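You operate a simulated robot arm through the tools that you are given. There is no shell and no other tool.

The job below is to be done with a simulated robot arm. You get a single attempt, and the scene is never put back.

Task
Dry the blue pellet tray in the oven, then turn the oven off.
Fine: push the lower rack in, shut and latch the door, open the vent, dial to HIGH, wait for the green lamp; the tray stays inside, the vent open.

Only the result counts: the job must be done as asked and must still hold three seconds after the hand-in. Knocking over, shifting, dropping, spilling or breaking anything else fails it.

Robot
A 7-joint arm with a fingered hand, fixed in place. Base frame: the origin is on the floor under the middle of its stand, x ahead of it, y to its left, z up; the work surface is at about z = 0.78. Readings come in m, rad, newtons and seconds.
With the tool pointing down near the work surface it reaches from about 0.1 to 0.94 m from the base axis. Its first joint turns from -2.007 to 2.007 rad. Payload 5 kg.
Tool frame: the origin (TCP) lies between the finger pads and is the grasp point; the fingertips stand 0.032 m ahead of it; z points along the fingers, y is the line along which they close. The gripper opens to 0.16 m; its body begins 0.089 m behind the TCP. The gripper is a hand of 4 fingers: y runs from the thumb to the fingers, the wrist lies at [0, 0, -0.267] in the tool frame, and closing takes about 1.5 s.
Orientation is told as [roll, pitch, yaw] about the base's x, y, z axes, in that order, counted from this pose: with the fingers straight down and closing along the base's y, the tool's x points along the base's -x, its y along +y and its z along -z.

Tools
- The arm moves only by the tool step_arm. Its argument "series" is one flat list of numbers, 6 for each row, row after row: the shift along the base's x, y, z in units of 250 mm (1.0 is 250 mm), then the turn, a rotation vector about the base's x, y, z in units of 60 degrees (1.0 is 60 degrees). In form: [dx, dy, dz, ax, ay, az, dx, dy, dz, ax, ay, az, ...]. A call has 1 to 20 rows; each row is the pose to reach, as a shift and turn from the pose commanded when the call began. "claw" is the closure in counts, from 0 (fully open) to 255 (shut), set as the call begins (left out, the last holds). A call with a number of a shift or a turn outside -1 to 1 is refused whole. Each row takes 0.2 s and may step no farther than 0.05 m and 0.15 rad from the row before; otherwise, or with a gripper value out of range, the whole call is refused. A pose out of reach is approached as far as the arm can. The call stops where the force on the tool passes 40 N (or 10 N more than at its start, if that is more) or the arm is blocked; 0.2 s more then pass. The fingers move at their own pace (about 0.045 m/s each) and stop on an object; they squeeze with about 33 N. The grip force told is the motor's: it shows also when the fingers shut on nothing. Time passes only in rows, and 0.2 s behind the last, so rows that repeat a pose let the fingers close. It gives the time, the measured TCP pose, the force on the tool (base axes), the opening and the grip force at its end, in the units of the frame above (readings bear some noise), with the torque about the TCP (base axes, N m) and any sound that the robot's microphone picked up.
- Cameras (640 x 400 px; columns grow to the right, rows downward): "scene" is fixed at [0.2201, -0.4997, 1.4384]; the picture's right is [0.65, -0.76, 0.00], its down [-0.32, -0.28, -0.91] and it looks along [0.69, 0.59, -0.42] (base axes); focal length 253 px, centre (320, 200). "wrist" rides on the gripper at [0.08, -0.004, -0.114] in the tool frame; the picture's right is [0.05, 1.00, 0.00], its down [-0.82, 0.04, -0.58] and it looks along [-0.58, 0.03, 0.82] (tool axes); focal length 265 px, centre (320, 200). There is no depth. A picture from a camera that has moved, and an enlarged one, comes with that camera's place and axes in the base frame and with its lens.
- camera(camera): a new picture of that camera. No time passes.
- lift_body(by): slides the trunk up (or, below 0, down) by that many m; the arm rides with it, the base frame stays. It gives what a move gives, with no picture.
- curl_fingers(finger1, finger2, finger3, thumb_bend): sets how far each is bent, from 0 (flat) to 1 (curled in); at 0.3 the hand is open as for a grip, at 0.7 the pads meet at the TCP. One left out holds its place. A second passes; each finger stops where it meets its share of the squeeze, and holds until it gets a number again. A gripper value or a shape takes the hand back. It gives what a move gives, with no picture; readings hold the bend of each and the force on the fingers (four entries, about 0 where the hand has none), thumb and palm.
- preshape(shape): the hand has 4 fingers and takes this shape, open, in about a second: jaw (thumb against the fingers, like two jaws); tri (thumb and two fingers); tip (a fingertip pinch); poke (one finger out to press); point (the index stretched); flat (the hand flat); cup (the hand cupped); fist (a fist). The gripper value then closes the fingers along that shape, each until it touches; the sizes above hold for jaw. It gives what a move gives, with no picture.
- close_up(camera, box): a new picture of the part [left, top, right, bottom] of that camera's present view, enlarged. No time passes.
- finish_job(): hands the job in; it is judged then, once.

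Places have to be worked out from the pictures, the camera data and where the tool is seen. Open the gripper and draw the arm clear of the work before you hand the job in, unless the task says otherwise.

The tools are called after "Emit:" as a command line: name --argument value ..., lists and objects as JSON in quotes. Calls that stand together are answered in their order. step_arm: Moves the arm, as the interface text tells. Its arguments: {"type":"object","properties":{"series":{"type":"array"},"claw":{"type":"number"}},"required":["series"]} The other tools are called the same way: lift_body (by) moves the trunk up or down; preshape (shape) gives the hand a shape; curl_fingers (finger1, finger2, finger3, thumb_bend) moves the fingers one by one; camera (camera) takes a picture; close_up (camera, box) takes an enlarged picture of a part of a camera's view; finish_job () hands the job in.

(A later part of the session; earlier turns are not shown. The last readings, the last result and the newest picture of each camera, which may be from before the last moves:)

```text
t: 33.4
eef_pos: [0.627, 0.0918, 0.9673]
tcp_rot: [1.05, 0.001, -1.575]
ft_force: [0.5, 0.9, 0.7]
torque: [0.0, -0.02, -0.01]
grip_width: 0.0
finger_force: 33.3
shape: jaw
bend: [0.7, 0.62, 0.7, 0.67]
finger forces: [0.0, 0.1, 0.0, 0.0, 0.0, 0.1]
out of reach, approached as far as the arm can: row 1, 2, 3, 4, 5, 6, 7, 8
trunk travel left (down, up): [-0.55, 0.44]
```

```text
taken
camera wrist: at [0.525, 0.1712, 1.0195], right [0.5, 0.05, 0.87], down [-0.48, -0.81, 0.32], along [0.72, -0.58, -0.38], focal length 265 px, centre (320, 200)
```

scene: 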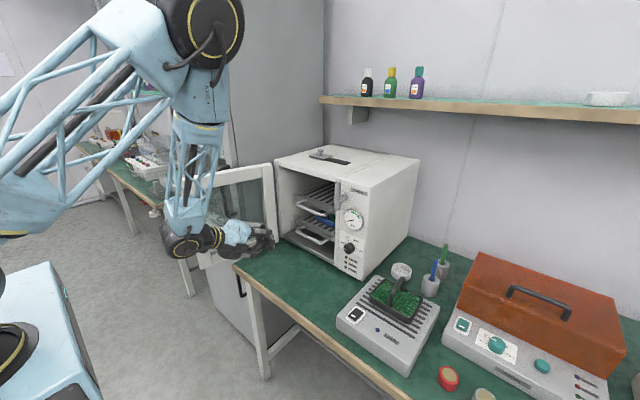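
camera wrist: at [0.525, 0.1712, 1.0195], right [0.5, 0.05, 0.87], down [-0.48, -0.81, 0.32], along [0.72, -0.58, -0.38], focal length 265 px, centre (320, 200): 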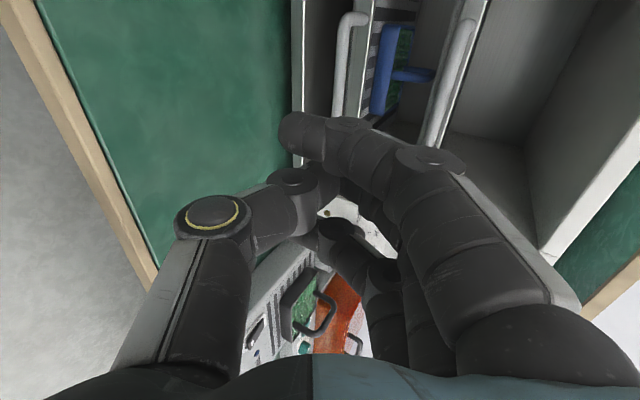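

The pose is within a few mm of the target. I now advance to about (0.78, 0.095, 0.882), just short of the bar, and check the pose.

Emit:
step_arm --series '[0.08, 0, -0.05, 0, 0, 0, 0.16, 0.005, -0.1, 0, 0, 0, 0.24, 0.01, -0.16, 0, 0, 0, 0.32, 0.012, -0.22, 0, 0, 0, 0.4, 0.012, -0.28, 0, 0, 0, 0.48, 0.012, -0.33, 0, 0, 0, 0.56, 0.012, -0.34, 0, 0, 0, 0.612, 0.012, -0.34, 0, 0, 0]'

Emit:
camera --camera "wrist"

Emit:
close_up --camera "scene" --box '[200, 150, 380, 280]'

```text
t: 35.2
eef_pos: [0.7789, 0.0934, 0.8826]
tcp_rot: [1.052, 0.004, -1.57]
ft_force: [0.0, 0.3, 0.4]
torque: [-0.03, 0.02, -0.02]
grip_width: 0.0002
finger_force: 33.2
shape: jaw
bend: [0.7, 0.62, 0.7, 0.67]
finger forces: [0.1, 0.1, 0.1, 0.0, 0.0, 0.0]
trunk travel left (down, up): [-0.55, 0.44]
```

```text
taken
camera wrist: at [0.6776, 0.1734, 0.9347], right [0.5, 0.05, 0.87], down [-0.48, -0.81, 0.32], along [0.72, -0.58, -0.38], focal length 265 px, centre (320, 200)
```

wrist: 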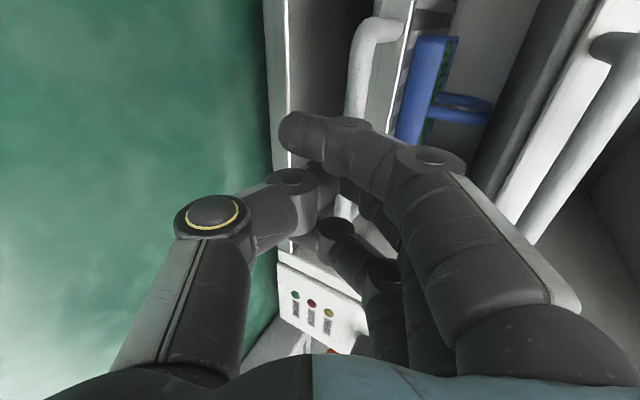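

```text
3.08 times, centred on (290, 215) of scene
camera zoom: at [0.2201, -0.4997, 1.4384], right [0.65, -0.76, 0.0], down [-0.32, -0.28, -0.91], along [0.69, 0.59, -0.42], focal length 778 px, centre (412, 154)
```

zoom: 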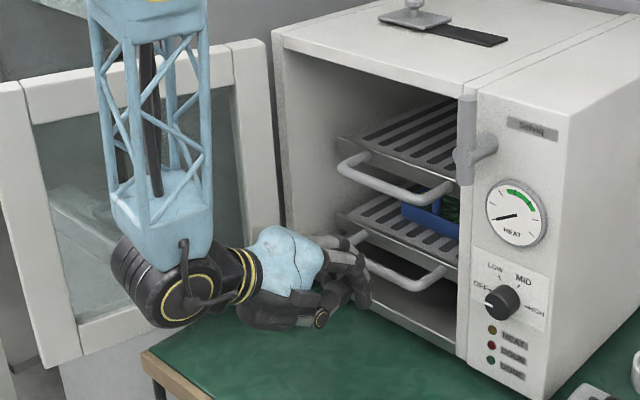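

No reach limit here. I push slowly on (1 cm rows) until the rack meets its stop.

Emit:
step_arm --series '[0.04, 0, 0, 0, 0, 0, 0.08, 0, 0, 0, 0, 0, 0.12, 0, 0, 0, 0, 0, 0.16, 0, 0, 0, 0, 0, 0.2, 0, 0, 0, 0, 0, 0.24, 0, 0, 0, 0, 0, 0.28, 0, 0, 0, 0, 0, 0.32, 0, 0, 0, 0, 0]'

Emit:
camera --camera "wrist"

Emit:
close_up --camera "scene" --box '[200, 150, 380, 280]'

```text
t: 36.4
eef_pos: [0.8197, 0.0928, 0.8822]
tcp_rot: [1.044, 0.004, -1.573]
ft_force: [-26.8, -1.1, 15.1]
torque: [-0.01, -0.18, -0.02]
grip_width: 0.0
finger_force: 32.8
shape: jaw
bend: [0.7, 0.65, 0.7, 0.69]
finger forces: [0.0, 37.3, 0.0, 0.1, 0.1, 0.0]
trunk travel left (down, up): [-0.55, 0.44]
stopped in row 5: the force on the tool passed its limit at 48 N (the readings are from after the stop); the commanded pose is now the measured one
```

```text
taken
camera wrist: at [0.7181, 0.1736, 0.9348], right [0.5, 0.05, 0.86], down [-0.48, -0.82, 0.32], along [0.72, -0.58, -0.39], focal length 265 px, centre (320, 200)
```

wrist: 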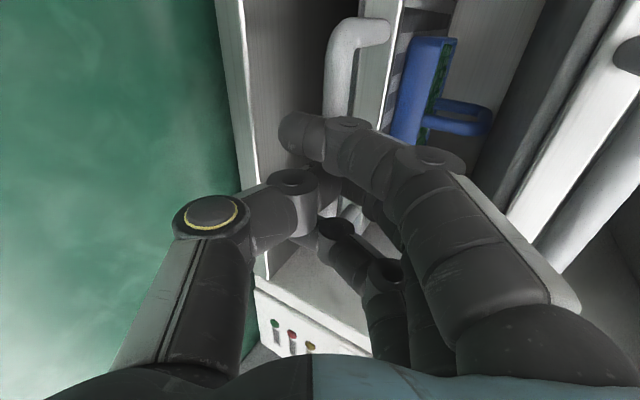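

```text
3.08 times, centred on (290, 215) of scene
camera zoom: at [0.2201, -0.4997, 1.4384], right [0.65, -0.76, 0.0], down [-0.32, -0.28, -0.91], along [0.69, 0.59, -0.42], focal length 778 px, centre (412, 154)
```

zoom: 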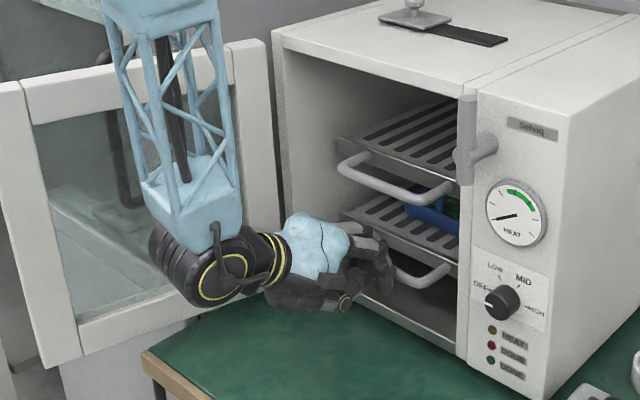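

The rack reached its stop (force spike; its front edge now lines up under the upper rack's). I draw the hand straight back out.

Emit:
step_arm --series '[-0.06, 0, 0.005, 0, 0, 0, -0.16, 0, 0.02, 0, 0, 0, -0.28, 0, 0.06, 0, 0, 0, -0.4, 0, 0.12, 0, 0, 0, -0.52, 0, 0.18, 0, 0, 0, -0.64, 0, 0.24, 0, 0, 0, -0.74, 0, 0.3, 0, 0, 0]'

Emit:
step_arm --series '[-0.06, -0.03, 0.04, -0.049, 0.049, 0.084, -0.12, -0.06, 0.08, -0.097, 0.097, 0.169, -0.18, -0.09, 0.12, -0.146, 0.146, 0.253, -0.24, -0.12, 0.16, -0.195, 0.195, 0.337, -0.3, -0.15, 0.2, -0.244, 0.244, 0.422, -0.36, -0.18, 0.24, -0.292, 0.292, 0.506, -0.42, -0.21, 0.28, -0.341, 0.341, 0.59, -0.48, -0.24, 0.32, -0.39, 0.39, 0.675]'

Emit:
camera --camera "scene"

Emit:
close_up --camera "scene" --box '[170, 140, 370, 280]'

```text
t: 38.0
eef_pos: [0.6358, 0.0948, 0.9542]
tcp_rot: [1.043, 0.002, -1.572]
ft_force: [0.1, 0.5, 0.0]
torque: [-0.03, -0.02, 0.0]
grip_width: 0.0
finger_force: 32.5
shape: jaw
bend: [0.7, 0.61, 0.7, 0.68]
finger forces: [0.1, 0.0, 0.0, 0.0, 0.0, 0.0]
trunk travel left (down, up): [-0.55, 0.44]
```

```text
t: 39.8
eef_pos: [0.5403, 0.0327, 1.0405]
tcp_rot: [0.518, -0.217, -0.788]
ft_force: [0.0, -0.2, 0.2]
torque: [0.01, -0.06, 0.02]
grip_width: 0.0
finger_force: 33.5
shape: jaw
bend: [0.7, 0.61, 0.7, 0.68]
finger forces: [0.0, 0.1, 0.1, 0.1, 0.0, 0.0]
out of reach, approached as far as the arm can: row 2, 3, 4, 5, 6, 7, 8
trunk travel left (down, up): [-0.55, 0.44]
```

```text
taken
```

scene: 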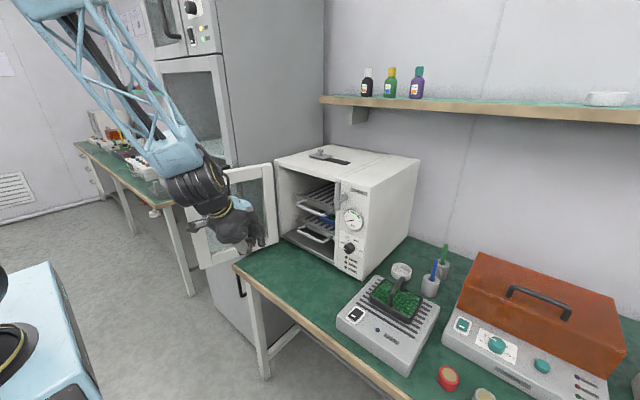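

```text
2.86 times, centred on (270, 210) of scene
camera zoom: at [0.2201, -0.4997, 1.4384], right [0.65, -0.76, 0.0], down [-0.32, -0.28, -0.91], along [0.69, 0.59, -0.42], focal length 722 px, centre (463, 171)
```

zoom: 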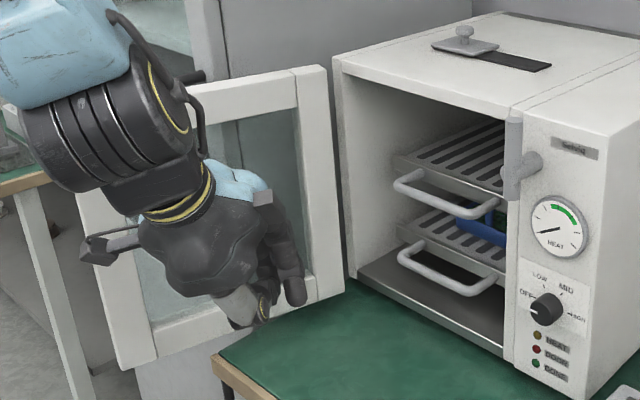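

The lower rack is in, aligned with the upper one. Now the door: I bring the hand upright and up to z≈1.25, then will pass over the open door to its outer side.

Emit:
step_arm --series '[-0.02, 0, 0.105, -0.049, 0.049, 0.084, -0.04, 0, 0.21, -0.097, 0.097, 0.169, -0.06, 0, 0.315, -0.146, 0.146, 0.253, -0.08, 0, 0.42, -0.195, 0.195, 0.337, -0.1, 0, 0.525, -0.244, 0.244, 0.422, -0.12, 0, 0.63, -0.292, 0.292, 0.506, -0.14, 0, 0.735, -0.341, 0.341, 0.59, -0.16, 0, 0.84, -0.39, 0.39, 0.675]'

Emit:
camera --camera "scene"

Emit:
camera --camera "wrist"

```text
t: 41.8
eef_pos: [0.4525, 0.1968, 1.245]
tcp_rot: [0.088, 0.02, 0.406]
ft_force: [-0.4, -0.5, 0.0]
torque: [0.06, 0.0, 0.01]
grip_width: 0.0
finger_force: 33.5
shape: jaw
bend: [0.7, 0.61, 0.7, 0.69]
finger forces: [0.0, 0.1, 0.0, 0.1, 0.0, 0.0]
out of reach, approached as far as the arm can: row 5
trunk travel left (down, up): [-0.55, 0.44]
stopped in row 8: the arm was blocked; the commanded pose is now the measured one
```

```text
taken
```

scene: 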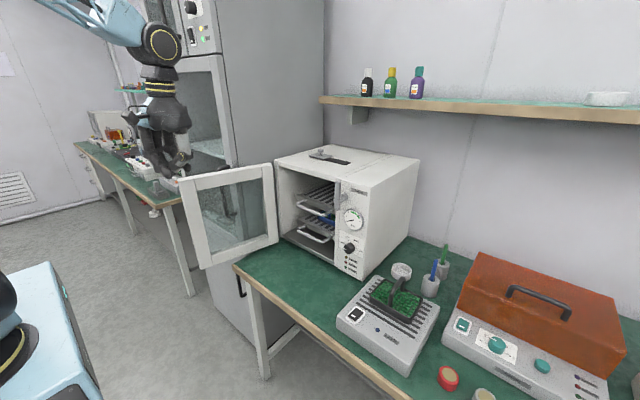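

```text
taken
camera wrist: at [0.3854, 0.1522, 1.3587], right [-0.44, 0.9, 0.09], down [0.76, 0.32, 0.56], along [0.48, 0.31, -0.82], focal length 265 px, centre (320, 200)
```

wrist: 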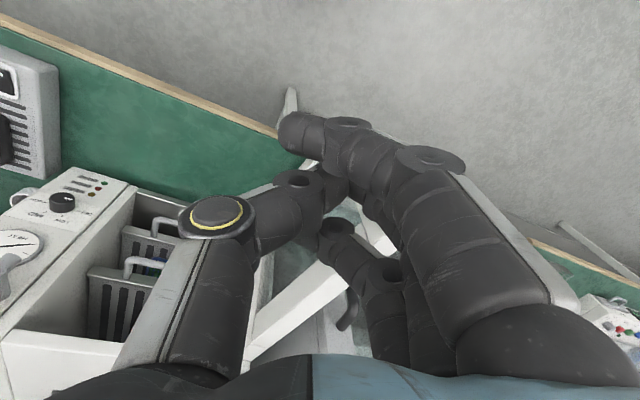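

The arm flipped posture and swung to (0.45, 0.20, 1.245), still above the door top. From this posture I go on in small steps over the free edge to the outer side at about (0.47, 0.41, 1.27).

Emit:
step_arm --series '[0.0, 0.06, 0.04, 0, 0, 0, 0.0, 0.14, 0.08, 0, 0, 0, 0.01, 0.24, 0.1, 0, 0, 0, 0.02, 0.34, 0.1, 0, 0, 0, 0.03, 0.44, 0.1, 0, 0, 0, 0.04, 0.54, 0.1, 0, 0, 0, 0.05, 0.64, 0.1, 0, 0, 0, 0.06, 0.74, 0.1, 0, 0, 0, 0.06, 0.84, 0.1, 0, 0, 0]'

Emit:
camera --camera "scene"

Emit:
camera --camera "wrist"

```text
t: 43.8
eef_pos: [0.4657, 0.4112, 1.2711]
tcp_rot: [0.062, 0.016, 0.416]
ft_force: [0.2, -1.3, 0.8]
torque: [0.12, 0.01, -0.04]
grip_width: 0.0001
finger_force: 33.4
shape: jaw
bend: [0.7, 0.61, 0.7, 0.69]
finger forces: [0.0, 0.1, 0.0, 0.0, 0.0, 0.0]
trunk travel left (down, up): [-0.55, 0.44]
```

```text
taken
```

scene: 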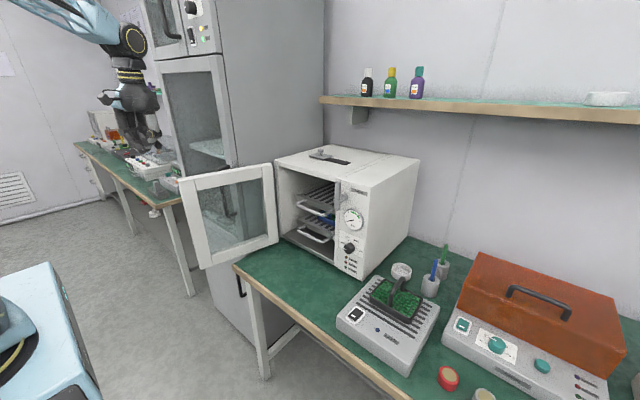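

```text
taken
camera wrist: at [0.3963, 0.369, 1.3847], right [-0.45, 0.89, 0.06], down [0.75, 0.34, 0.57], along [0.48, 0.3, -0.82], focal length 265 px, centre (320, 200)
```

wrist: 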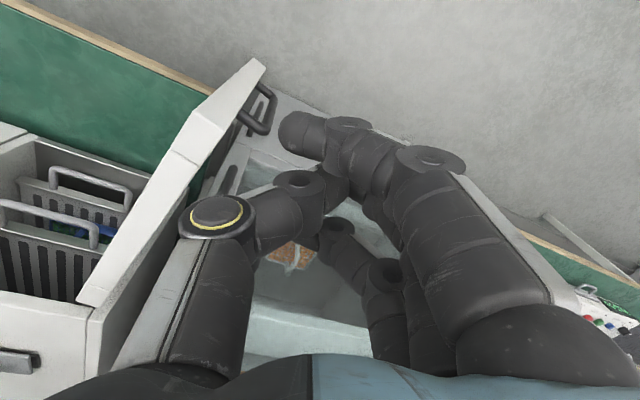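

The wrist camera sees the door from above. I zoom in to locate its free edge and outer face precisely.

Emit:
close_up --camera "wrist" --box '[60, 40, 300, 320]'

Emit:
close_up --camera "scene" --box '[160, 140, 320, 280]'

```text
1.43 times, centred on (180, 180) of wrist
camera zoom: at [0.3963, 0.369, 1.3847], right [-0.45, 0.89, 0.06], down [0.75, 0.34, 0.57], along [0.48, 0.3, -0.82], focal length 379 px, centre (520, 229)
```

zoom: 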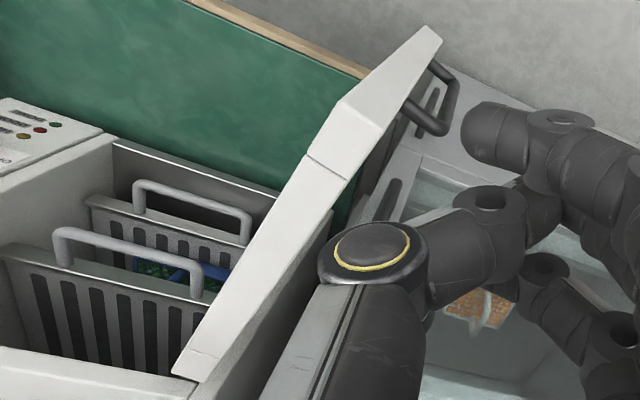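

```text
2.86 times, centred on (240, 210) of scene
camera zoom: at [0.2201, -0.4997, 1.4384], right [0.65, -0.76, 0.0], down [-0.32, -0.28, -0.91], along [0.69, 0.59, -0.42], focal length 722 px, centre (549, 171)
```

zoom: 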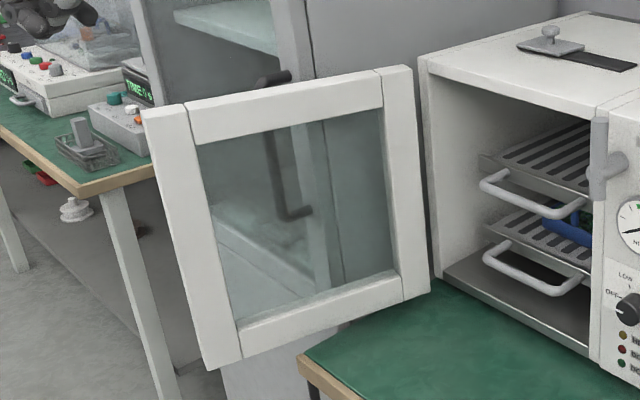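

The door stands at about 105°: free end at (0.495, 0.317–0.343), hinge near (0.815, 0.25), top z≈1.155. I move over to (0.54, 0.445) and go down beside its outer face to z≈1.08.

Emit:
step_arm --series '[0.1, 0.05, 0, 0, 0, 0, 0.2, 0.1, 0, 0, 0, 0, 0.297, 0.135, 0, 0, 0, 0, 0.297, 0.135, -0.1, 0, 0, 0, 0.297, 0.135, -0.2, 0, 0, 0, 0.297, 0.135, -0.3, 0, 0, 0, 0.297, 0.135, -0.4, 0, 0, 0, 0.297, 0.135, -0.5, 0, 0, 0, 0.297, 0.135, -0.6, 0, 0, 0, 0.297, 0.135, -0.7, 0, 0, 0, 0.297, 0.135, -0.764, 0, 0, 0]'

Emit:
camera --camera "scene"

Emit:
camera --camera "wrist"

```text
t: 46.2
eef_pos: [0.4852, 0.3733, 1.1511]
tcp_rot: [0.063, 0.012, 0.414]
ft_force: [-0.5, 0.7, 0.6]
torque: [-0.01, -0.01, -0.04]
grip_width: 0.0
finger_force: 33.1
shape: jaw
bend: [0.7, 0.6, 0.7, 0.69]
finger forces: [0.0, 0.1, 0.1, 0.0, 1.1, 0.1]
out of reach, approached as far as the arm can: row 2, 3, 4, 5, 6, 7, 8, 9, 10, 11
trunk travel left (down, up): [-0.55, 0.44]
```

```text
taken
```

scene: 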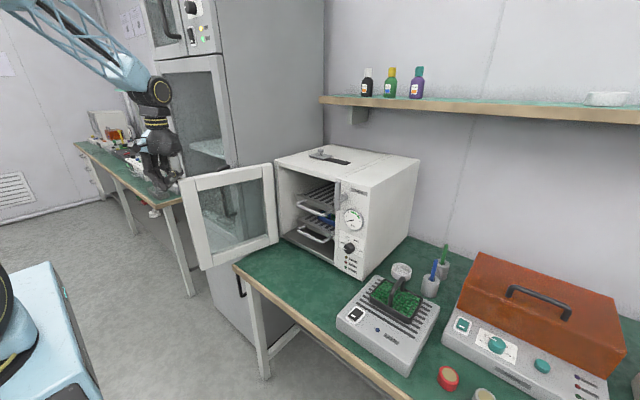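

```text
taken
camera wrist: at [0.4165, 0.3307, 1.264], right [-0.45, 0.89, 0.07], down [0.75, 0.33, 0.57], along [0.48, 0.3, -0.82], focal length 265 px, centre (320, 200)
```

wrist: 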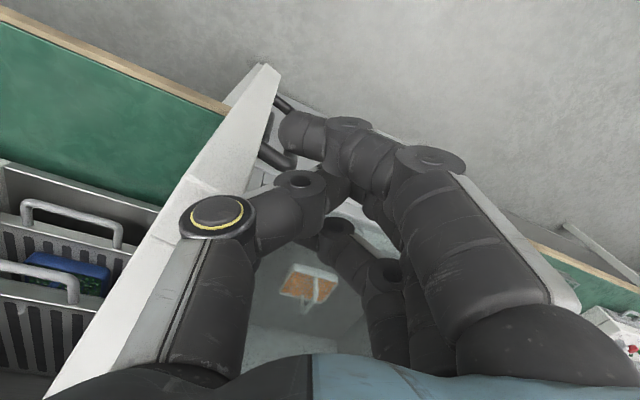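

This flipped posture (elbow out to the left) limits the reach; thumb just touches the door end. I lift straight up first, then return toward the middle to regain the home-like posture.

Emit:
step_arm --series '[0, 0, 0.1, 0, 0, 0, 0, 0, 0.2, 0, 0, 0, 0, 0, 0.3, 0, 0, 0, 0, 0, 0.4, 0, 0, 0, 0, 0, 0.5, 0, 0, 0, 0, 0, 0.6, 0, 0, 0, 0, 0, 0.68, 0, 0, 0]'

Emit:
step_arm --series '[0.02, -0.1, 0.02, -0.006, -0.001, -0.04, 0.04, -0.2, 0.04, -0.012, -0.002, -0.08, 0.06, -0.3, 0.06, -0.018, -0.003, -0.12, 0.08, -0.4, 0.08, -0.024, -0.004, -0.16, 0.1, -0.5, 0.1, -0.03, -0.005, -0.2, 0.12, -0.6, 0.12, -0.036, -0.006, -0.24, 0.14, -0.7, 0.14, -0.042, -0.007, -0.28, 0.16, -0.8, 0.16, -0.048, -0.008, -0.32, 0.18, -0.9, 0.18, -0.054, -0.009, -0.36, 0.2, -1.0, 0.2, -0.06, -0.01, -0.395]'

Emit:
camera --camera "scene"

```text
t: 47.8
eef_pos: [0.4914, 0.3642, 1.324]
tcp_rot: [0.079, 0.013, 0.391]
ft_force: [0.3, 0.4, 0.0]
torque: [-0.09, -0.02, -0.03]
grip_width: 0.0
finger_force: 33.2
shape: jaw
bend: [0.7, 0.6, 0.7, 0.69]
finger forces: [0.1, 0.0, 0.0, 0.1, 0.0, 0.1]
trunk travel left (down, up): [-0.55, 0.44]
```

```text
t: 50.0
eef_pos: [0.5351, 0.1243, 1.3694]
tcp_rot: [-0.001, 0.019, 0.0]
ft_force: [-0.1, -0.6, -0.4]
torque: [0.06, -0.01, -0.02]
grip_width: 0.0
finger_force: 32.8
shape: jaw
bend: [0.7, 0.6, 0.7, 0.69]
finger forces: [0.1, 0.1, 0.0, 0.1, 0.0, 0.1]
trunk travel left (down, up): [-0.55, 0.44]
```

```text
taken
```

scene: 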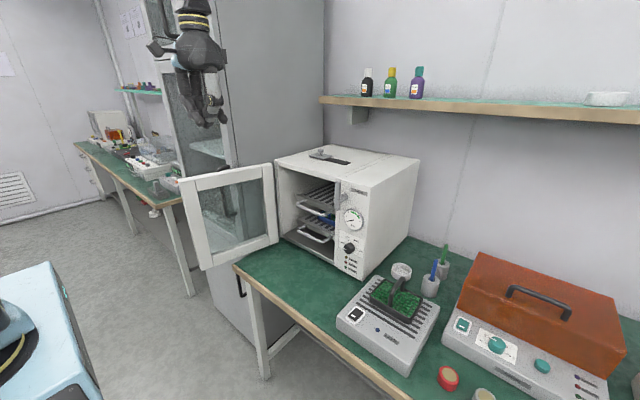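

Hand is upright at (0.535, 0.124, 1.37). I raise the trunk back by 0.3 m, since tool-down work at the door suits the higher shoulder, and look at the posture.

Emit:
lift_body --by 0.3

Emit:
step_arm --series '[0, -0.05, -0.12, 0, 0, 0, 0, -0.1, -0.24, 0, 0, 0, 0, -0.15, -0.36, 0, 0, 0, 0, -0.2, -0.48, 0, 0, 0, 0, -0.25, -0.6, 0, 0, 0, 0, -0.3, -0.72, 0, 0, 0, 0, -0.35, -0.84, 0, 0, 0, 0, -0.4, -0.96, 0, 0, 0]'

Emit:
camera --camera "scene"

```text
t: 53.0
eef_pos: [0.5348, 0.1241, 1.669]
tcp_rot: [0.0, 0.019, -0.004]
ft_force: [-0.5, 0.4, 0.5]
torque: [-0.03, 0.0, 0.02]
grip_width: 0.0002
finger_force: 33.1
shape: jaw
bend: [0.7, 0.6, 0.7, 0.69]
finger forces: [0.0, 0.1, 0.1, 0.1, 0.1, 0.0]
trunk travel left (down, up): [-0.85, 0.14]
```

```text
t: 54.8
eef_pos: [0.5216, 0.0274, 1.4381]
tcp_rot: [0.001, 0.015, -0.002]
ft_force: [-1.2, -0.8, 0.0]
torque: [-0.01, -0.02, -0.01]
grip_width: 0.0
finger_force: 32.6
shape: jaw
bend: [0.7, 0.6, 0.7, 0.69]
finger forces: [0.0, 0.0, 0.1, 0.0, 0.0, 0.0]
out of reach, approached as far as the arm can: row 8
trunk travel left (down, up): [-0.85, 0.14]
```

```text
taken
```

scene: 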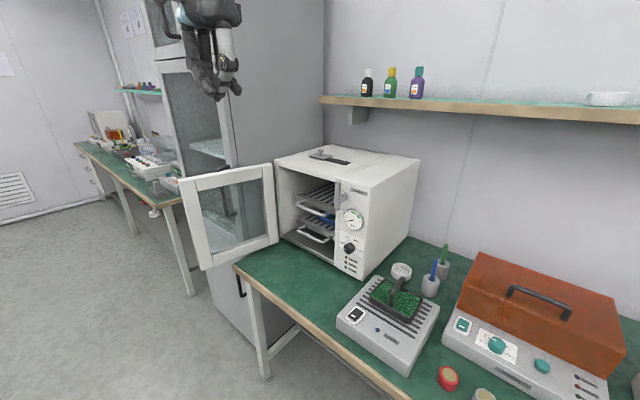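

Still the awkward posture (row 8 flagged). I move to the original start pose (0.594, −0.051, 1.385), high above everything, to get the original posture back.

Emit:
step_arm --series '[0.06, -0.06, 0, 0, 0, 0, 0.12, -0.12, 0, 0, 0, 0, 0.18, -0.18, 0, 0, 0, 0, 0.24, -0.24, 0, 0, 0, 0, 0.29, -0.31, 0, 0, 0, 0, 0.29, -0.31, -0.06, 0, 0, 0, 0.29, -0.31, -0.12, 0, 0, 0, 0.29, -0.31, -0.18, 0, 0, 0, 0.29, -0.31, -0.21, 0, 0, 0]'

Emit:
camera --camera "scene"

```text
t: 56.8
eef_pos: [0.5157, -0.016, 1.4491]
tcp_rot: [0.001, 0.018, -0.003]
ft_force: [0.3, -0.7, -0.5]
torque: [-0.01, -0.02, 0.02]
grip_width: 0.0002
finger_force: 32.6
shape: jaw
bend: [0.7, 0.6, 0.7, 0.69]
finger forces: [0.1, 0.0, 0.1, 0.0, 0.1, 0.1]
out of reach, approached as far as the arm can: row 1, 2, 3, 4, 5, 6, 7, 8, 9
trunk travel left (down, up): [-0.85, 0.14]
```

```text
taken
```

scene: 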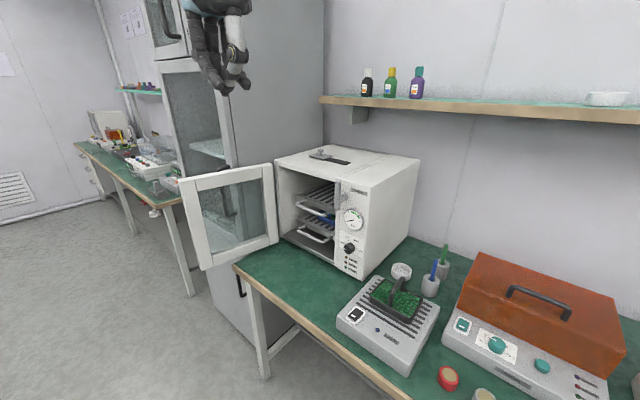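

It is stuck on some joint limit. I test by turning the hand in yaw (+34°) at this height to find which way is free.

Emit:
step_arm --series '[0, 0, 0, 0, 0, 0.1, 0, 0, 0, 0, 0, 0.2, 0, 0, 0, 0, 0, 0.3, 0, 0, 0, 0, 0, 0.4, 0, 0, 0, 0, 0, 0.5, 0.05, 0, 0, 0, 0, 0.57, 0.1, -0.02, 0, 0, 0, 0.57, 0.15, -0.04, -0.02, 0, 0, 0.57, 0.2, -0.06, -0.06, 0, 0, 0.57, 0.25, -0.08, -0.1, 0, 0, 0.57]'

Emit:
camera --camera "scene"

```text
t: 59.0
eef_pos: [0.5248, -0.0153, 1.4605]
tcp_rot: [0.0, 0.019, 0.594]
ft_force: [-0.5, 0.3, 0.7]
torque: [0.0, -0.01, 0.0]
grip_width: 0.0
finger_force: 32.8
shape: jaw
bend: [0.7, 0.6, 0.7, 0.69]
finger forces: [0.0, 0.0, 0.1, 0.1, 0.1, 0.0]
out of reach, approached as far as the arm can: row 6, 7, 8, 9, 10
trunk travel left (down, up): [-0.85, 0.14]
```

```text
taken
```

scene: 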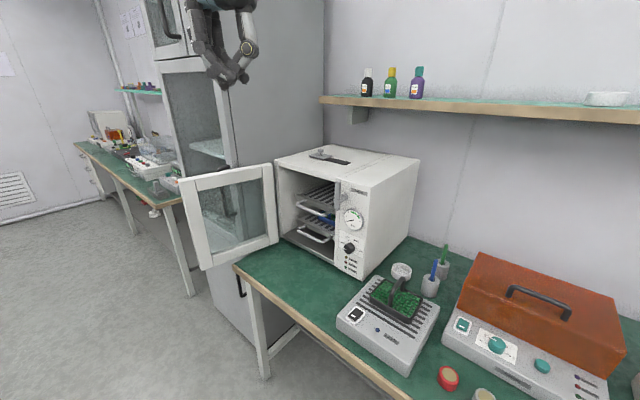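

Yaw is free but radial extension is limited. I probe by tilting the tool forward 30° here, high above everything, and then extending.

Emit:
step_arm --series '[0, 0, 0, 0, -0.1, 0, 0, 0, 0, 0, -0.2, 0, 0, 0, 0, 0, -0.3, 0, 0, 0, 0, 0, -0.4, 0, 0, 0, 0, 0, -0.5, 0, 0.08, 0, 0, 0, -0.5, 0, 0.16, 0, 0, 0, -0.5, 0, 0.24, 0, 0, 0, -0.5, 0, 0.32, 0, 0, 0, -0.5, 0]'

Emit:
camera --camera "scene"

```text
t: 61.0
eef_pos: [0.6056, -0.0146, 1.4594]
tcp_rot: [-0.309, -0.411, 0.658]
ft_force: [0.8, 0.4, -0.4]
torque: [0.01, 0.01, -0.01]
grip_width: 0.0
finger_force: 32.7
shape: jaw
bend: [0.7, 0.6, 0.7, 0.69]
finger forces: [0.0, 0.0, 0.0, 0.0, 0.0, 0.1]
trunk travel left (down, up): [-0.85, 0.14]
```

```text
taken
```

scene: 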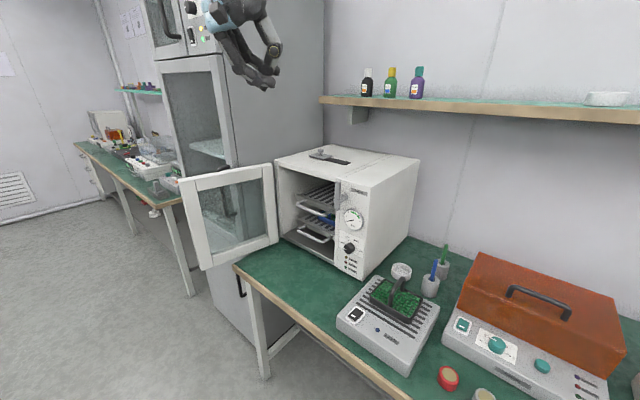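

Tilting forward frees it: the wrist pitch is limited to roughly ±55° against the forearm, which explains all the reach limits. With the trunk at its original height, an upright hand lower down is well within range. I undo the tilt while descending to (0.5, 0.12, 1.30), keeping the 34° yaw.

Emit:
step_arm --series '[-0.053, 0.067, -0.1, 0, 0.05, 0, -0.106, 0.135, -0.2, 0, 0.1, 0, -0.159, 0.202, -0.3, 0, 0.16, 0, -0.212, 0.27, -0.4, 0, 0.22, 0, -0.265, 0.337, -0.48, 0, 0.29, 0, -0.318, 0.405, -0.56, 0, 0.36, 0, -0.371, 0.472, -0.62, 0, 0.43, 0, -0.424, 0.54, -0.64, 0, 0.5, 0]'

Emit:
camera --camera "scene"

```text
t: 62.8
eef_pos: [0.4577, 0.1228, 1.3468]
tcp_rot: [0.0, 0.017, 0.593]
ft_force: [-1.1, -0.4, -0.4]
torque: [0.02, 0.02, 0.02]
grip_width: 0.0003
finger_force: 32.8
shape: jaw
bend: [0.7, 0.6, 0.7, 0.69]
finger forces: [0.1, 0.0, 0.0, 0.0, 0.0, 0.1]
out of reach, approached as far as the arm can: row 3, 4, 5, 6, 7, 8
trunk travel left (down, up): [-0.85, 0.14]
```

```text
taken
```

scene: 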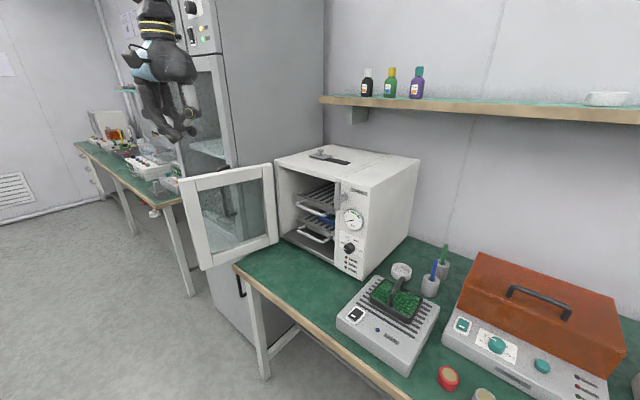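

This posture keeps the elbow out to the left; it is freer with the hand tilted forward. I tilt 40° forward and move to the outer side above the door's free end, watching for reach flags.

Emit:
step_arm --series '[0, 0.05, 0.01, 0, -0.083, 0, 0, 0.14, 0.02, 0, -0.167, 0, 0, 0.24, 0.02, 0, -0.25, 0, 0, 0.36, 0.02, 0, -0.333, 0, 0, 0.48, 0.02, 0, -0.417, 0, 0, 0.6, 0.02, 0, -0.5, 0, 0, 0.72, 0.02, 0, -0.583, 0, 0, 0.84, 0.02, 0, -0.667, 0, 0, 0.96, 0.02, 0, -0.667, 0, 0, 1.0, 0.02, 0, -0.667, 0, 0.04, 1.0, 0.0, 0, -0.667, 0, 0.12, 1.0, 0.0, 0, -0.667, 0]'

Emit:
camera --camera "scene"

Emit:
camera --camera "wrist"

```text
t: 64.4
eef_pos: [0.5017, 0.1698, 1.3707]
tcp_rot: [-0.238, -0.448, 0.439]
ft_force: [0.1, -0.3, 0.0]
torque: [-0.02, 0.03, 0.01]
grip_width: 0.0
finger_force: 33.4
shape: jaw
bend: [0.7, 0.6, 0.7, 0.69]
finger forces: [0.0, 0.0, 0.1, 0.0, 0.1, 0.1]
out of reach, approached as far as the arm can: row 5, 6, 7
trunk travel left (down, up): [-0.85, 0.14]
stopped in row 7: the arm was blocked; the commanded pose is now the measured one
```

```text
taken
```

scene: 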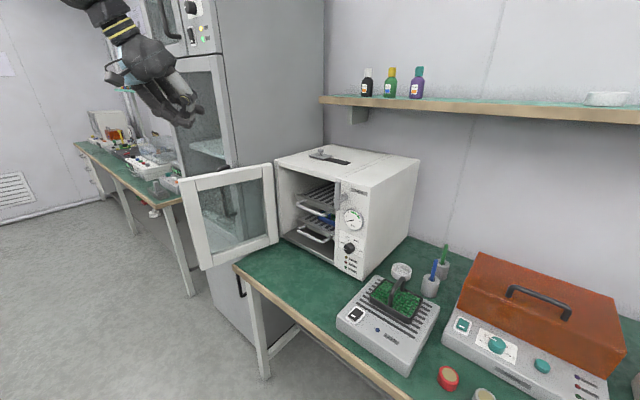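

```text
taken
camera wrist: at [0.3819, 0.1395, 1.4357], right [-0.36, 0.9, -0.24], down [0.37, 0.37, 0.85], along [0.85, 0.22, -0.47], focal length 265 px, centre (320, 200)
```

wrist: 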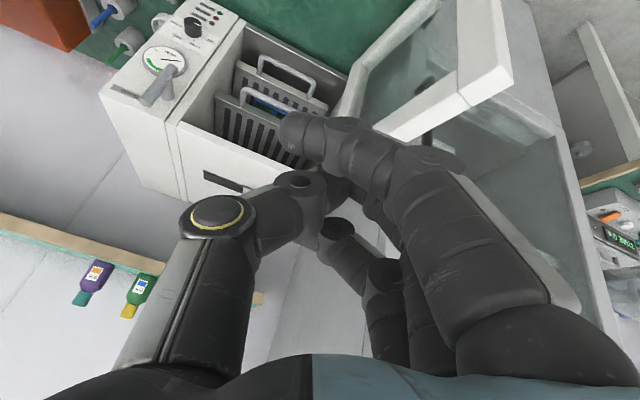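

Blocked again in mid-move, but nothing was touched. I go back toward the original start pose, keeping the tilt first and untilting at the end.

Emit:
step_arm --series '[0.06, -0.14, 0.01, 0, 0, 0, 0.12, -0.28, 0.02, 0, 0, 0, 0.18, -0.42, 0.02, 0.013, 0.047, -0.036, 0.24, -0.56, 0.02, 0.025, 0.093, -0.072, 0.3, -0.7, 0.02, 0.038, 0.14, -0.108, 0.34, -0.8, 0.0, 0.05, 0.187, -0.144, 0.369, -0.883, -0.02, 0.063, 0.234, -0.18, 0.369, -0.883, -0.04, 0.076, 0.28, -0.215, 0.369, -0.883, -0.04, 0.088, 0.327, -0.251, 0.369, -0.883, -0.04, 0.101, 0.374, -0.287, 0.369, -0.883, -0.04, 0.113, 0.42, -0.323, 0.369, -0.883, -0.04, 0.126, 0.467, -0.359]'

Emit:
camera --camera "scene"

```text
t: 67.0
eef_pos: [0.5067, -0.0158, 1.4323]
tcp_rot: [0.002, -0.001, 0.01]
ft_force: [-0.2, 0.2, 0.6]
torque: [0.0, -0.01, 0.04]
grip_width: 0.0
finger_force: 33.0
shape: jaw
bend: [0.7, 0.6, 0.7, 0.69]
finger forces: [0.0, 0.1, 0.0, 0.0, 0.0, 0.0]
out of reach, approached as far as the arm can: row 5, 6, 7, 8, 9, 10, 11, 12
trunk travel left (down, up): [-0.85, 0.14]
```

```text
taken
```

scene: 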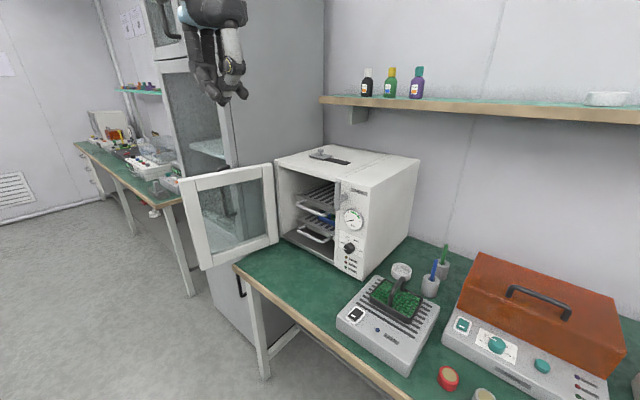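

I need to see the arm's posture. I lower the trunk 0.45 m with the hand clear in front of the table (x≈0.5), so the scene camera can see the elbow.

Emit:
lift_body --by -0.45

Emit:
camera --camera "scene"

```text
refused: -0.45 is not a number from -0.4 to 0.4
```

```text
taken
```

scene: 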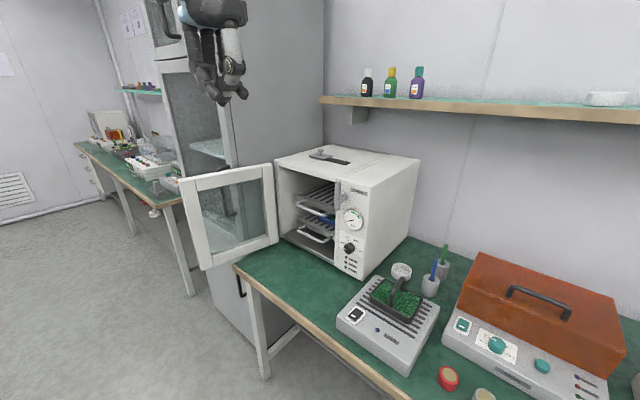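

The limit is 0.4 m per call; I lower by 0.4 m.

Emit:
lift_body --by -0.4

Emit:
camera --camera "scene"

```text
t: 70.8
eef_pos: [0.5086, -0.0148, 1.0328]
tcp_rot: [0.005, -0.004, 0.011]
ft_force: [0.5, 0.4, -0.1]
torque: [-0.02, 0.01, -0.01]
grip_width: 0.0
finger_force: 32.9
shape: jaw
bend: [0.7, 0.6, 0.7, 0.69]
finger forces: [0.1, 0.0, 0.0, 0.0, 0.1, 0.0]
trunk travel left (down, up): [-0.45, 0.54]
```

```text
taken
```

scene: 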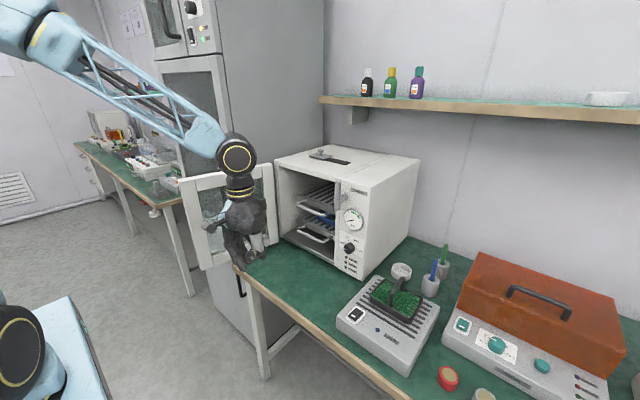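

Now I see it: the elbow sits out to the left, the forearm coming down toward +x/−y, so a hand pointing (+x, −y, down) is its natural direction – just right for pushing the door shut from its outer side. I lift the trunk 0.25 m, then turn the hand that way.

Emit:
lift_body --by 0.25

Emit:
step_arm --series '[0, 0.03, 0, -0.066, -0.066, 0, 0, 0.06, 0, -0.133, -0.133, 0, -0.02, 0.1, 0, -0.199, -0.199, 0, -0.04, 0.15, 0, -0.265, -0.265, 0, -0.06, 0.2, 0, -0.331, -0.331, 0, -0.08, 0.27, 0, -0.398, -0.398, 0, -0.1, 0.34, 0, -0.464, -0.464, 0, -0.12, 0.4, 0, -0.53, -0.53, 0]'

Emit:
camera --camera "scene"

```text
t: 73.4
eef_pos: [0.5066, -0.0154, 1.2817]
tcp_rot: [0.003, -0.003, 0.013]
ft_force: [-0.9, 0.4, 0.2]
torque: [0.01, 0.02, 0.02]
grip_width: 0.0
finger_force: 32.8
shape: jaw
bend: [0.7, 0.6, 0.7, 0.69]
finger forces: [0.0, 0.1, 0.0, 0.0, 0.1, 0.0]
trunk travel left (down, up): [-0.7, 0.29]
```

```text
t: 75.2
eef_pos: [0.4942, 0.0603, 1.2287]
tcp_rot: [-0.207, -0.421, 0.105]
ft_force: [0.3, -0.7, -0.3]
torque: [-0.07, -0.01, -0.03]
grip_width: 0.0002
finger_force: 32.5
shape: jaw
bend: [0.7, 0.6, 0.7, 0.69]
finger forces: [0.0, 0.0, 0.0, 0.0, 0.0, 0.1]
out of reach, approached as far as the arm can: row 3, 4, 5, 6, 7, 8
trunk travel left (down, up): [-0.7, 0.29]
```

```text
taken
```

scene: 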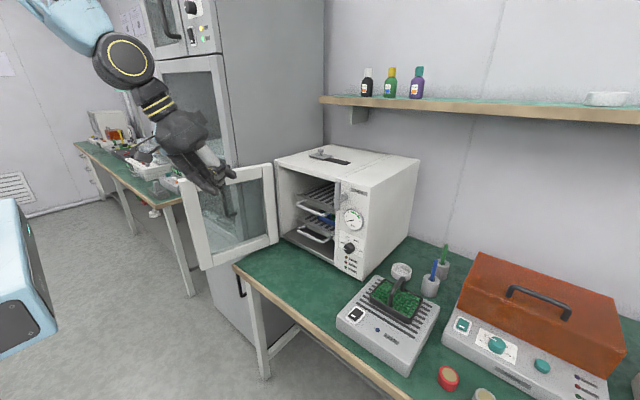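

The turn stopped at a limit again. I zoom on the arm to understand its posture.

Emit:
close_up --camera "scene" --box '[0, 0, 260, 220]'

Emit:
camera --camera "wrist"

```text
1.82 times, centred on (130, 110) of scene
camera zoom: at [0.2201, -0.4997, 1.4384], right [0.65, -0.76, 0.0], down [-0.32, -0.28, -0.91], along [0.69, 0.59, -0.42], focal length 460 px, centre (666, 364)
```

zoom: 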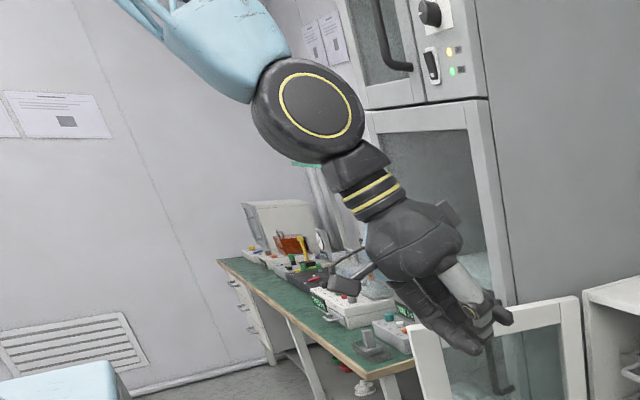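

```text
taken
camera wrist: at [0.3726, 0.0654, 1.2993], right [-0.07, 0.98, -0.21], down [0.5, 0.21, 0.84], along [0.86, -0.05, -0.5], focal length 265 px, centre (320, 200)
```

wrist: 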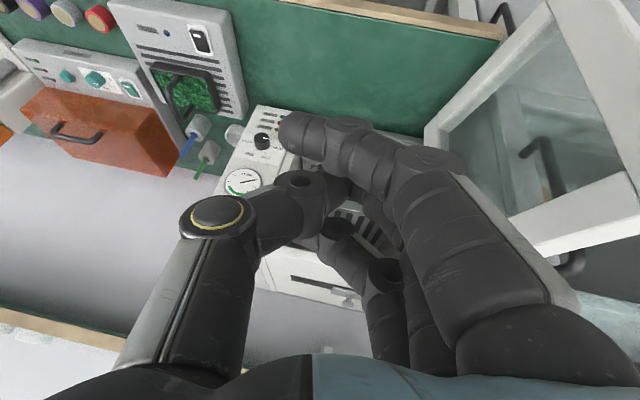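

The hand and forearm are nearly in line now, so the limit here is elbow folding (wrist too close to the shoulder). I extend forward a little to (0.58, 0.06, 1.20) with this tilt to see whether it becomes free.

Emit:
step_arm --series '[0.06, 0, 0, 0, 0, 0, 0.12, 0, -0.02, 0, 0, 0, 0.18, 0, -0.04, 0, 0, 0, 0.24, 0, -0.06, 0, 0, 0, 0.3, 0, -0.08, 0, 0, 0, 0.36, 0, -0.1, 0, 0, 0]'

Emit:
close_up --camera "scene" --box '[0, 0, 290, 220]'

```text
t: 76.6
eef_pos: [0.5623, 0.0495, 1.224]
tcp_rot: [-0.192, -0.422, 0.105]
ft_force: [0.5, -0.3, 0.1]
torque: [0.0, -0.01, 0.0]
grip_width: 0.0
finger_force: 32.8
shape: jaw
bend: [0.7, 0.6, 0.7, 0.69]
finger forces: [0.0, 0.0, 0.0, 0.1, 0.0, 0.0]
out of reach, approached as far as the arm can: row 4, 5, 6
trunk travel left (down, up): [-0.7, 0.29]
```

```text
1.82 times, centred on (145, 110) of scene
camera zoom: at [0.2201, -0.4997, 1.4384], right [0.65, -0.76, 0.0], down [-0.32, -0.28, -0.91], along [0.69, 0.59, -0.42], focal length 460 px, centre (638, 364)
```

zoom: 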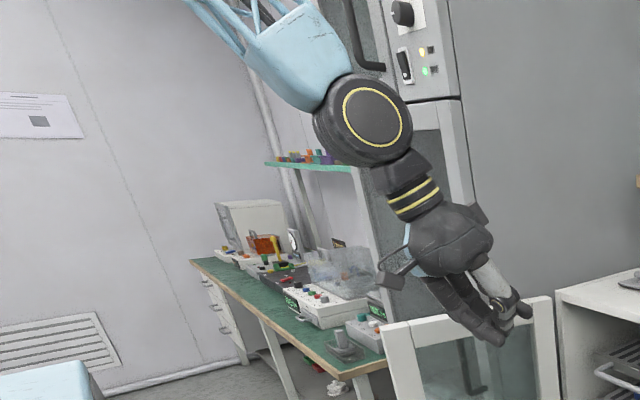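

I lower the trunk 0.3 m (hand stays clear, z≈0.92 above and in front of the table edge) so that the elbow comes into the scene view.

Emit:
lift_body --by -0.3

Emit:
camera --camera "scene"

Emit:
close_up --camera "scene" --box '[0, 0, 290, 240]'

```text
t: 79.6
eef_pos: [0.563, 0.0486, 0.9242]
tcp_rot: [-0.193, -0.421, 0.105]
ft_force: [0.0, 0.1, 0.0]
torque: [0.01, 0.0, -0.03]
grip_width: 0.0
finger_force: 33.3
shape: jaw
bend: [0.7, 0.6, 0.7, 0.69]
finger forces: [0.0, 0.0, 0.1, 0.1, 0.0, 0.1]
trunk travel left (down, up): [-0.4, 0.59]
```

```text
taken
```

scene: 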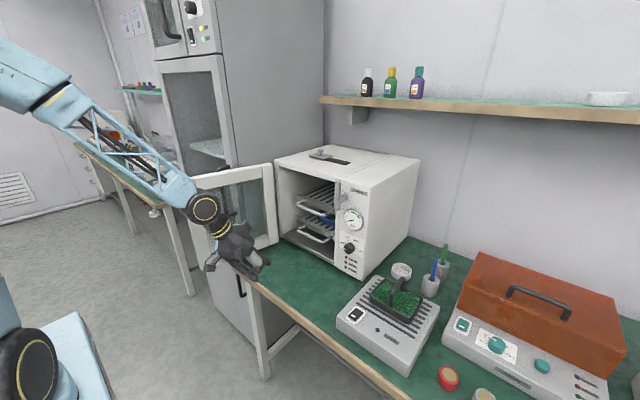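

```text
1.67 times, centred on (145, 120) of scene
camera zoom: at [0.2201, -0.4997, 1.4384], right [0.65, -0.76, 0.0], down [-0.32, -0.28, -0.91], along [0.69, 0.59, -0.42], focal length 421 px, centre (612, 333)
```

zoom: 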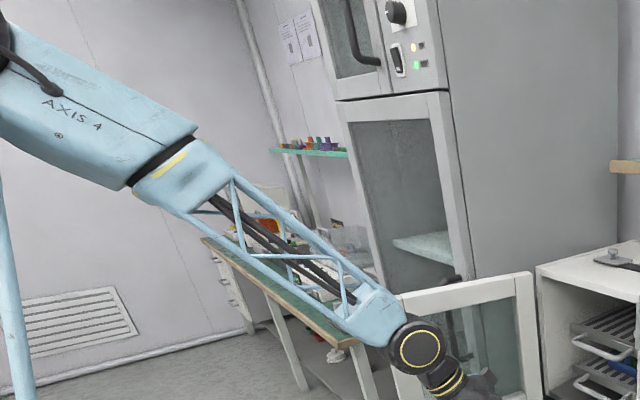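

The upper arm stands steep and the forearm comes down forward; hand and forearm are almost aligned. I test small single moves to find what is free: first +x by 6 cm, at this safe height.

Emit:
step_arm --series '[0.06, 0, 0, 0, 0, 0, 0.12, 0, 0, 0, 0, 0, 0.18, 0, 0, 0, 0, 0, 0.24, 0, 0, 0, 0, 0]'

Emit:
step_arm --series '[0, -0.05, 0, 0, 0, 0, 0, -0.1, 0, 0, 0, 0, 0, -0.15, 0, 0, 0, 0, 0, -0.2, 0, 0, 0, 0]'

Emit:
step_arm --series '[0, 0, 0.05, 0, 0, 0, 0, 0, 0.1, 0, 0, 0, 0, 0, 0.15, 0, 0, 0, 0, 0, 0.2, 0, 0, 0]'

```text
t: 80.6
eef_pos: [0.5868, 0.0475, 0.9392]
tcp_rot: [-0.184, -0.425, 0.105]
ft_force: [-0.2, 0.8, -0.3]
torque: [0.02, 0.01, -0.02]
grip_width: 0.0
finger_force: 32.7
shape: jaw
bend: [0.7, 0.6, 0.7, 0.69]
finger forces: [0.0, 0.1, 0.1, 0.0, 0.0, 0.0]
out of reach, approached as far as the arm can: row 1, 2, 3, 4
trunk travel left (down, up): [-0.4, 0.59]
```

```text
t: 81.6
eef_pos: [0.5814, 0.0005, 0.9454]
tcp_rot: [-0.193, -0.423, 0.104]
ft_force: [0.7, 0.6, -0.4]
torque: [0.0, 0.02, 0.01]
grip_width: 0.0001
finger_force: 33.5
shape: jaw
bend: [0.7, 0.6, 0.7, 0.69]
finger forces: [0.0, 0.0, 0.0, 0.0, 0.0, 0.0]
out of reach, approached as far as the arm can: row 2, 3, 4
trunk travel left (down, up): [-0.4, 0.59]
```

```text
t: 82.6
eef_pos: [0.5804, 0.0014, 0.9942]
tcp_rot: [-0.192, -0.423, 0.103]
ft_force: [0.7, -0.6, -0.7]
torque: [-0.01, 0.0, 0.03]
grip_width: 0.0
finger_force: 33.2
shape: jaw
bend: [0.7, 0.6, 0.7, 0.69]
finger forces: [0.0, 0.0, 0.0, 0.0, 0.1, 0.0]
trunk travel left (down, up): [-0.4, 0.59]
```

Upward motion is free, outward-and-down is not. To see the elbow itself, I raise the hand 0.25 m with the arm, then lower the trunk by 0.35 m.

Emit:
step_arm --series '[-0.03, 0, 0.12, 0, 0, 0, -0.06, 0, 0.24, 0, 0, 0, -0.09, 0, 0.36, 0, 0, 0, -0.12, 0, 0.48, 0, 0, 0, -0.15, 0, 0.6, 0, 0, 0, -0.18, 0, 0.72, 0, 0, 0, -0.2, 0, 0.84, 0, 0, 0, -0.2, 0, 0.96, 0, 0, 0]'

Emit:
lift_body --by -0.3

Emit:
camera --camera "scene"

Emit:
close_up --camera "scene" --box '[0, 40, 290, 280]'

```text
t: 84.4
eef_pos: [0.5893, -0.0484, 1.2035]
tcp_rot: [-0.111, -0.412, 0.061]
ft_force: [-0.1, -0.1, -0.6]
torque: [-0.03, -0.03, 0.02]
grip_width: 0.0001
finger_force: 32.9
shape: jaw
bend: [0.7, 0.6, 0.7, 0.69]
finger forces: [0.0, 0.1, 0.1, 0.0, 0.0, 0.0]
out of reach, approached as far as the arm can: row 4, 5, 6, 7, 8
trunk travel left (down, up): [-0.4, 0.59]
```

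```text
t: 87.4
eef_pos: [0.5897, -0.0508, 0.9045]
tcp_rot: [-0.118, -0.417, 0.057]
ft_force: [0.2, -0.2, 0.3]
torque: [0.0, -0.01, 0.0]
grip_width: 0.0
finger_force: 33.3
shape: jaw
bend: [0.7, 0.6, 0.7, 0.69]
finger forces: [0.0, 0.1, 0.1, 0.0, 0.0, 0.1]
trunk travel left (down, up): [-0.1, 0.89]
```

```text
taken
```

scene: 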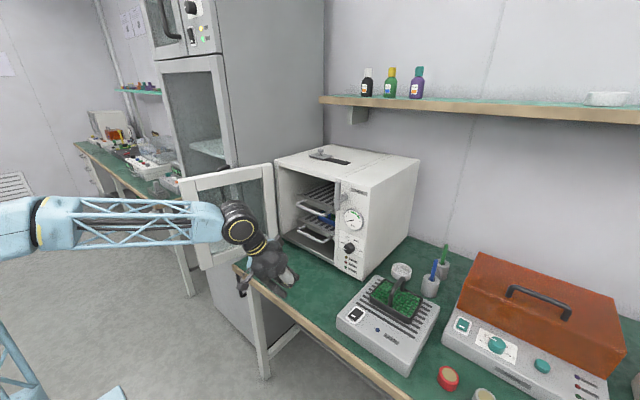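

```text
1.67 times, centred on (145, 160) of scene
camera zoom: at [0.2201, -0.4997, 1.4384], right [0.65, -0.76, 0.0], down [-0.32, -0.28, -0.91], along [0.69, 0.59, -0.42], focal length 421 px, centre (612, 267)
```

zoom: 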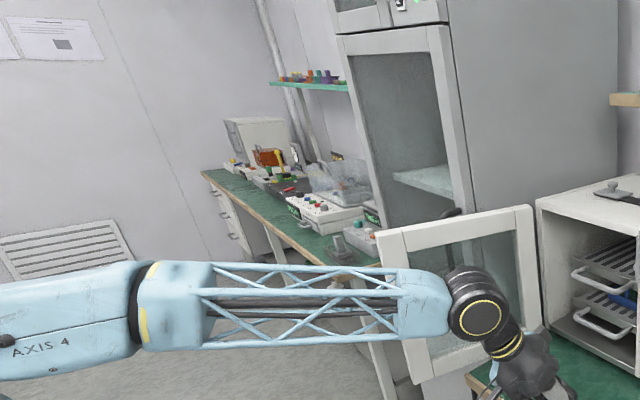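

The view shows the elbow out at about (0.05, 0.22), i.e. the shoulder is turned the wrong way with its lean at a limit. Swinging the hand round to the robot's right should unwind it. I lift the trunk 0.3 m and swing the hand in steps about the base axis toward −y (free floor in front of the table), pulling in slightly.

Emit:
lift_body --by 0.3

Emit:
step_arm --series '[-0.072, -0.195, 0, 0, 0, -0.083, -0.16, -0.381, 0, 0, 0, -0.167, -0.263, -0.555, 0, 0, 0, -0.25, -0.379, -0.716, 0, 0, 0, -0.333, -0.506, -0.862, 0, 0, 0, -0.417, -0.644, -0.993, 0, 0, 0, -0.5]'

Emit:
camera --camera "scene"

```text
t: 90.4
eef_pos: [0.5896, -0.0491, 1.2038]
tcp_rot: [-0.116, -0.416, 0.056]
ft_force: [-0.2, 0.0, 0.0]
torque: [0.0, 0.01, 0.01]
grip_width: 0.0002
finger_force: 33.2
shape: jaw
bend: [0.7, 0.6, 0.7, 0.69]
finger forces: [0.0, 0.1, 0.1, 0.1, 0.0, 0.1]
trunk travel left (down, up): [-0.4, 0.59]
```

```text
refused: row 1 steps farther than a row can; nothing moved
```

```text
taken
```

scene: 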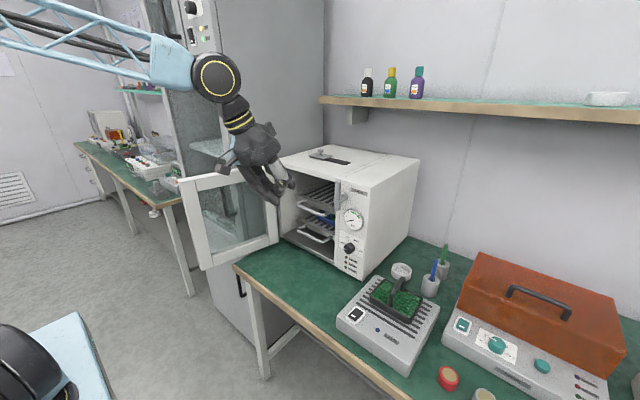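

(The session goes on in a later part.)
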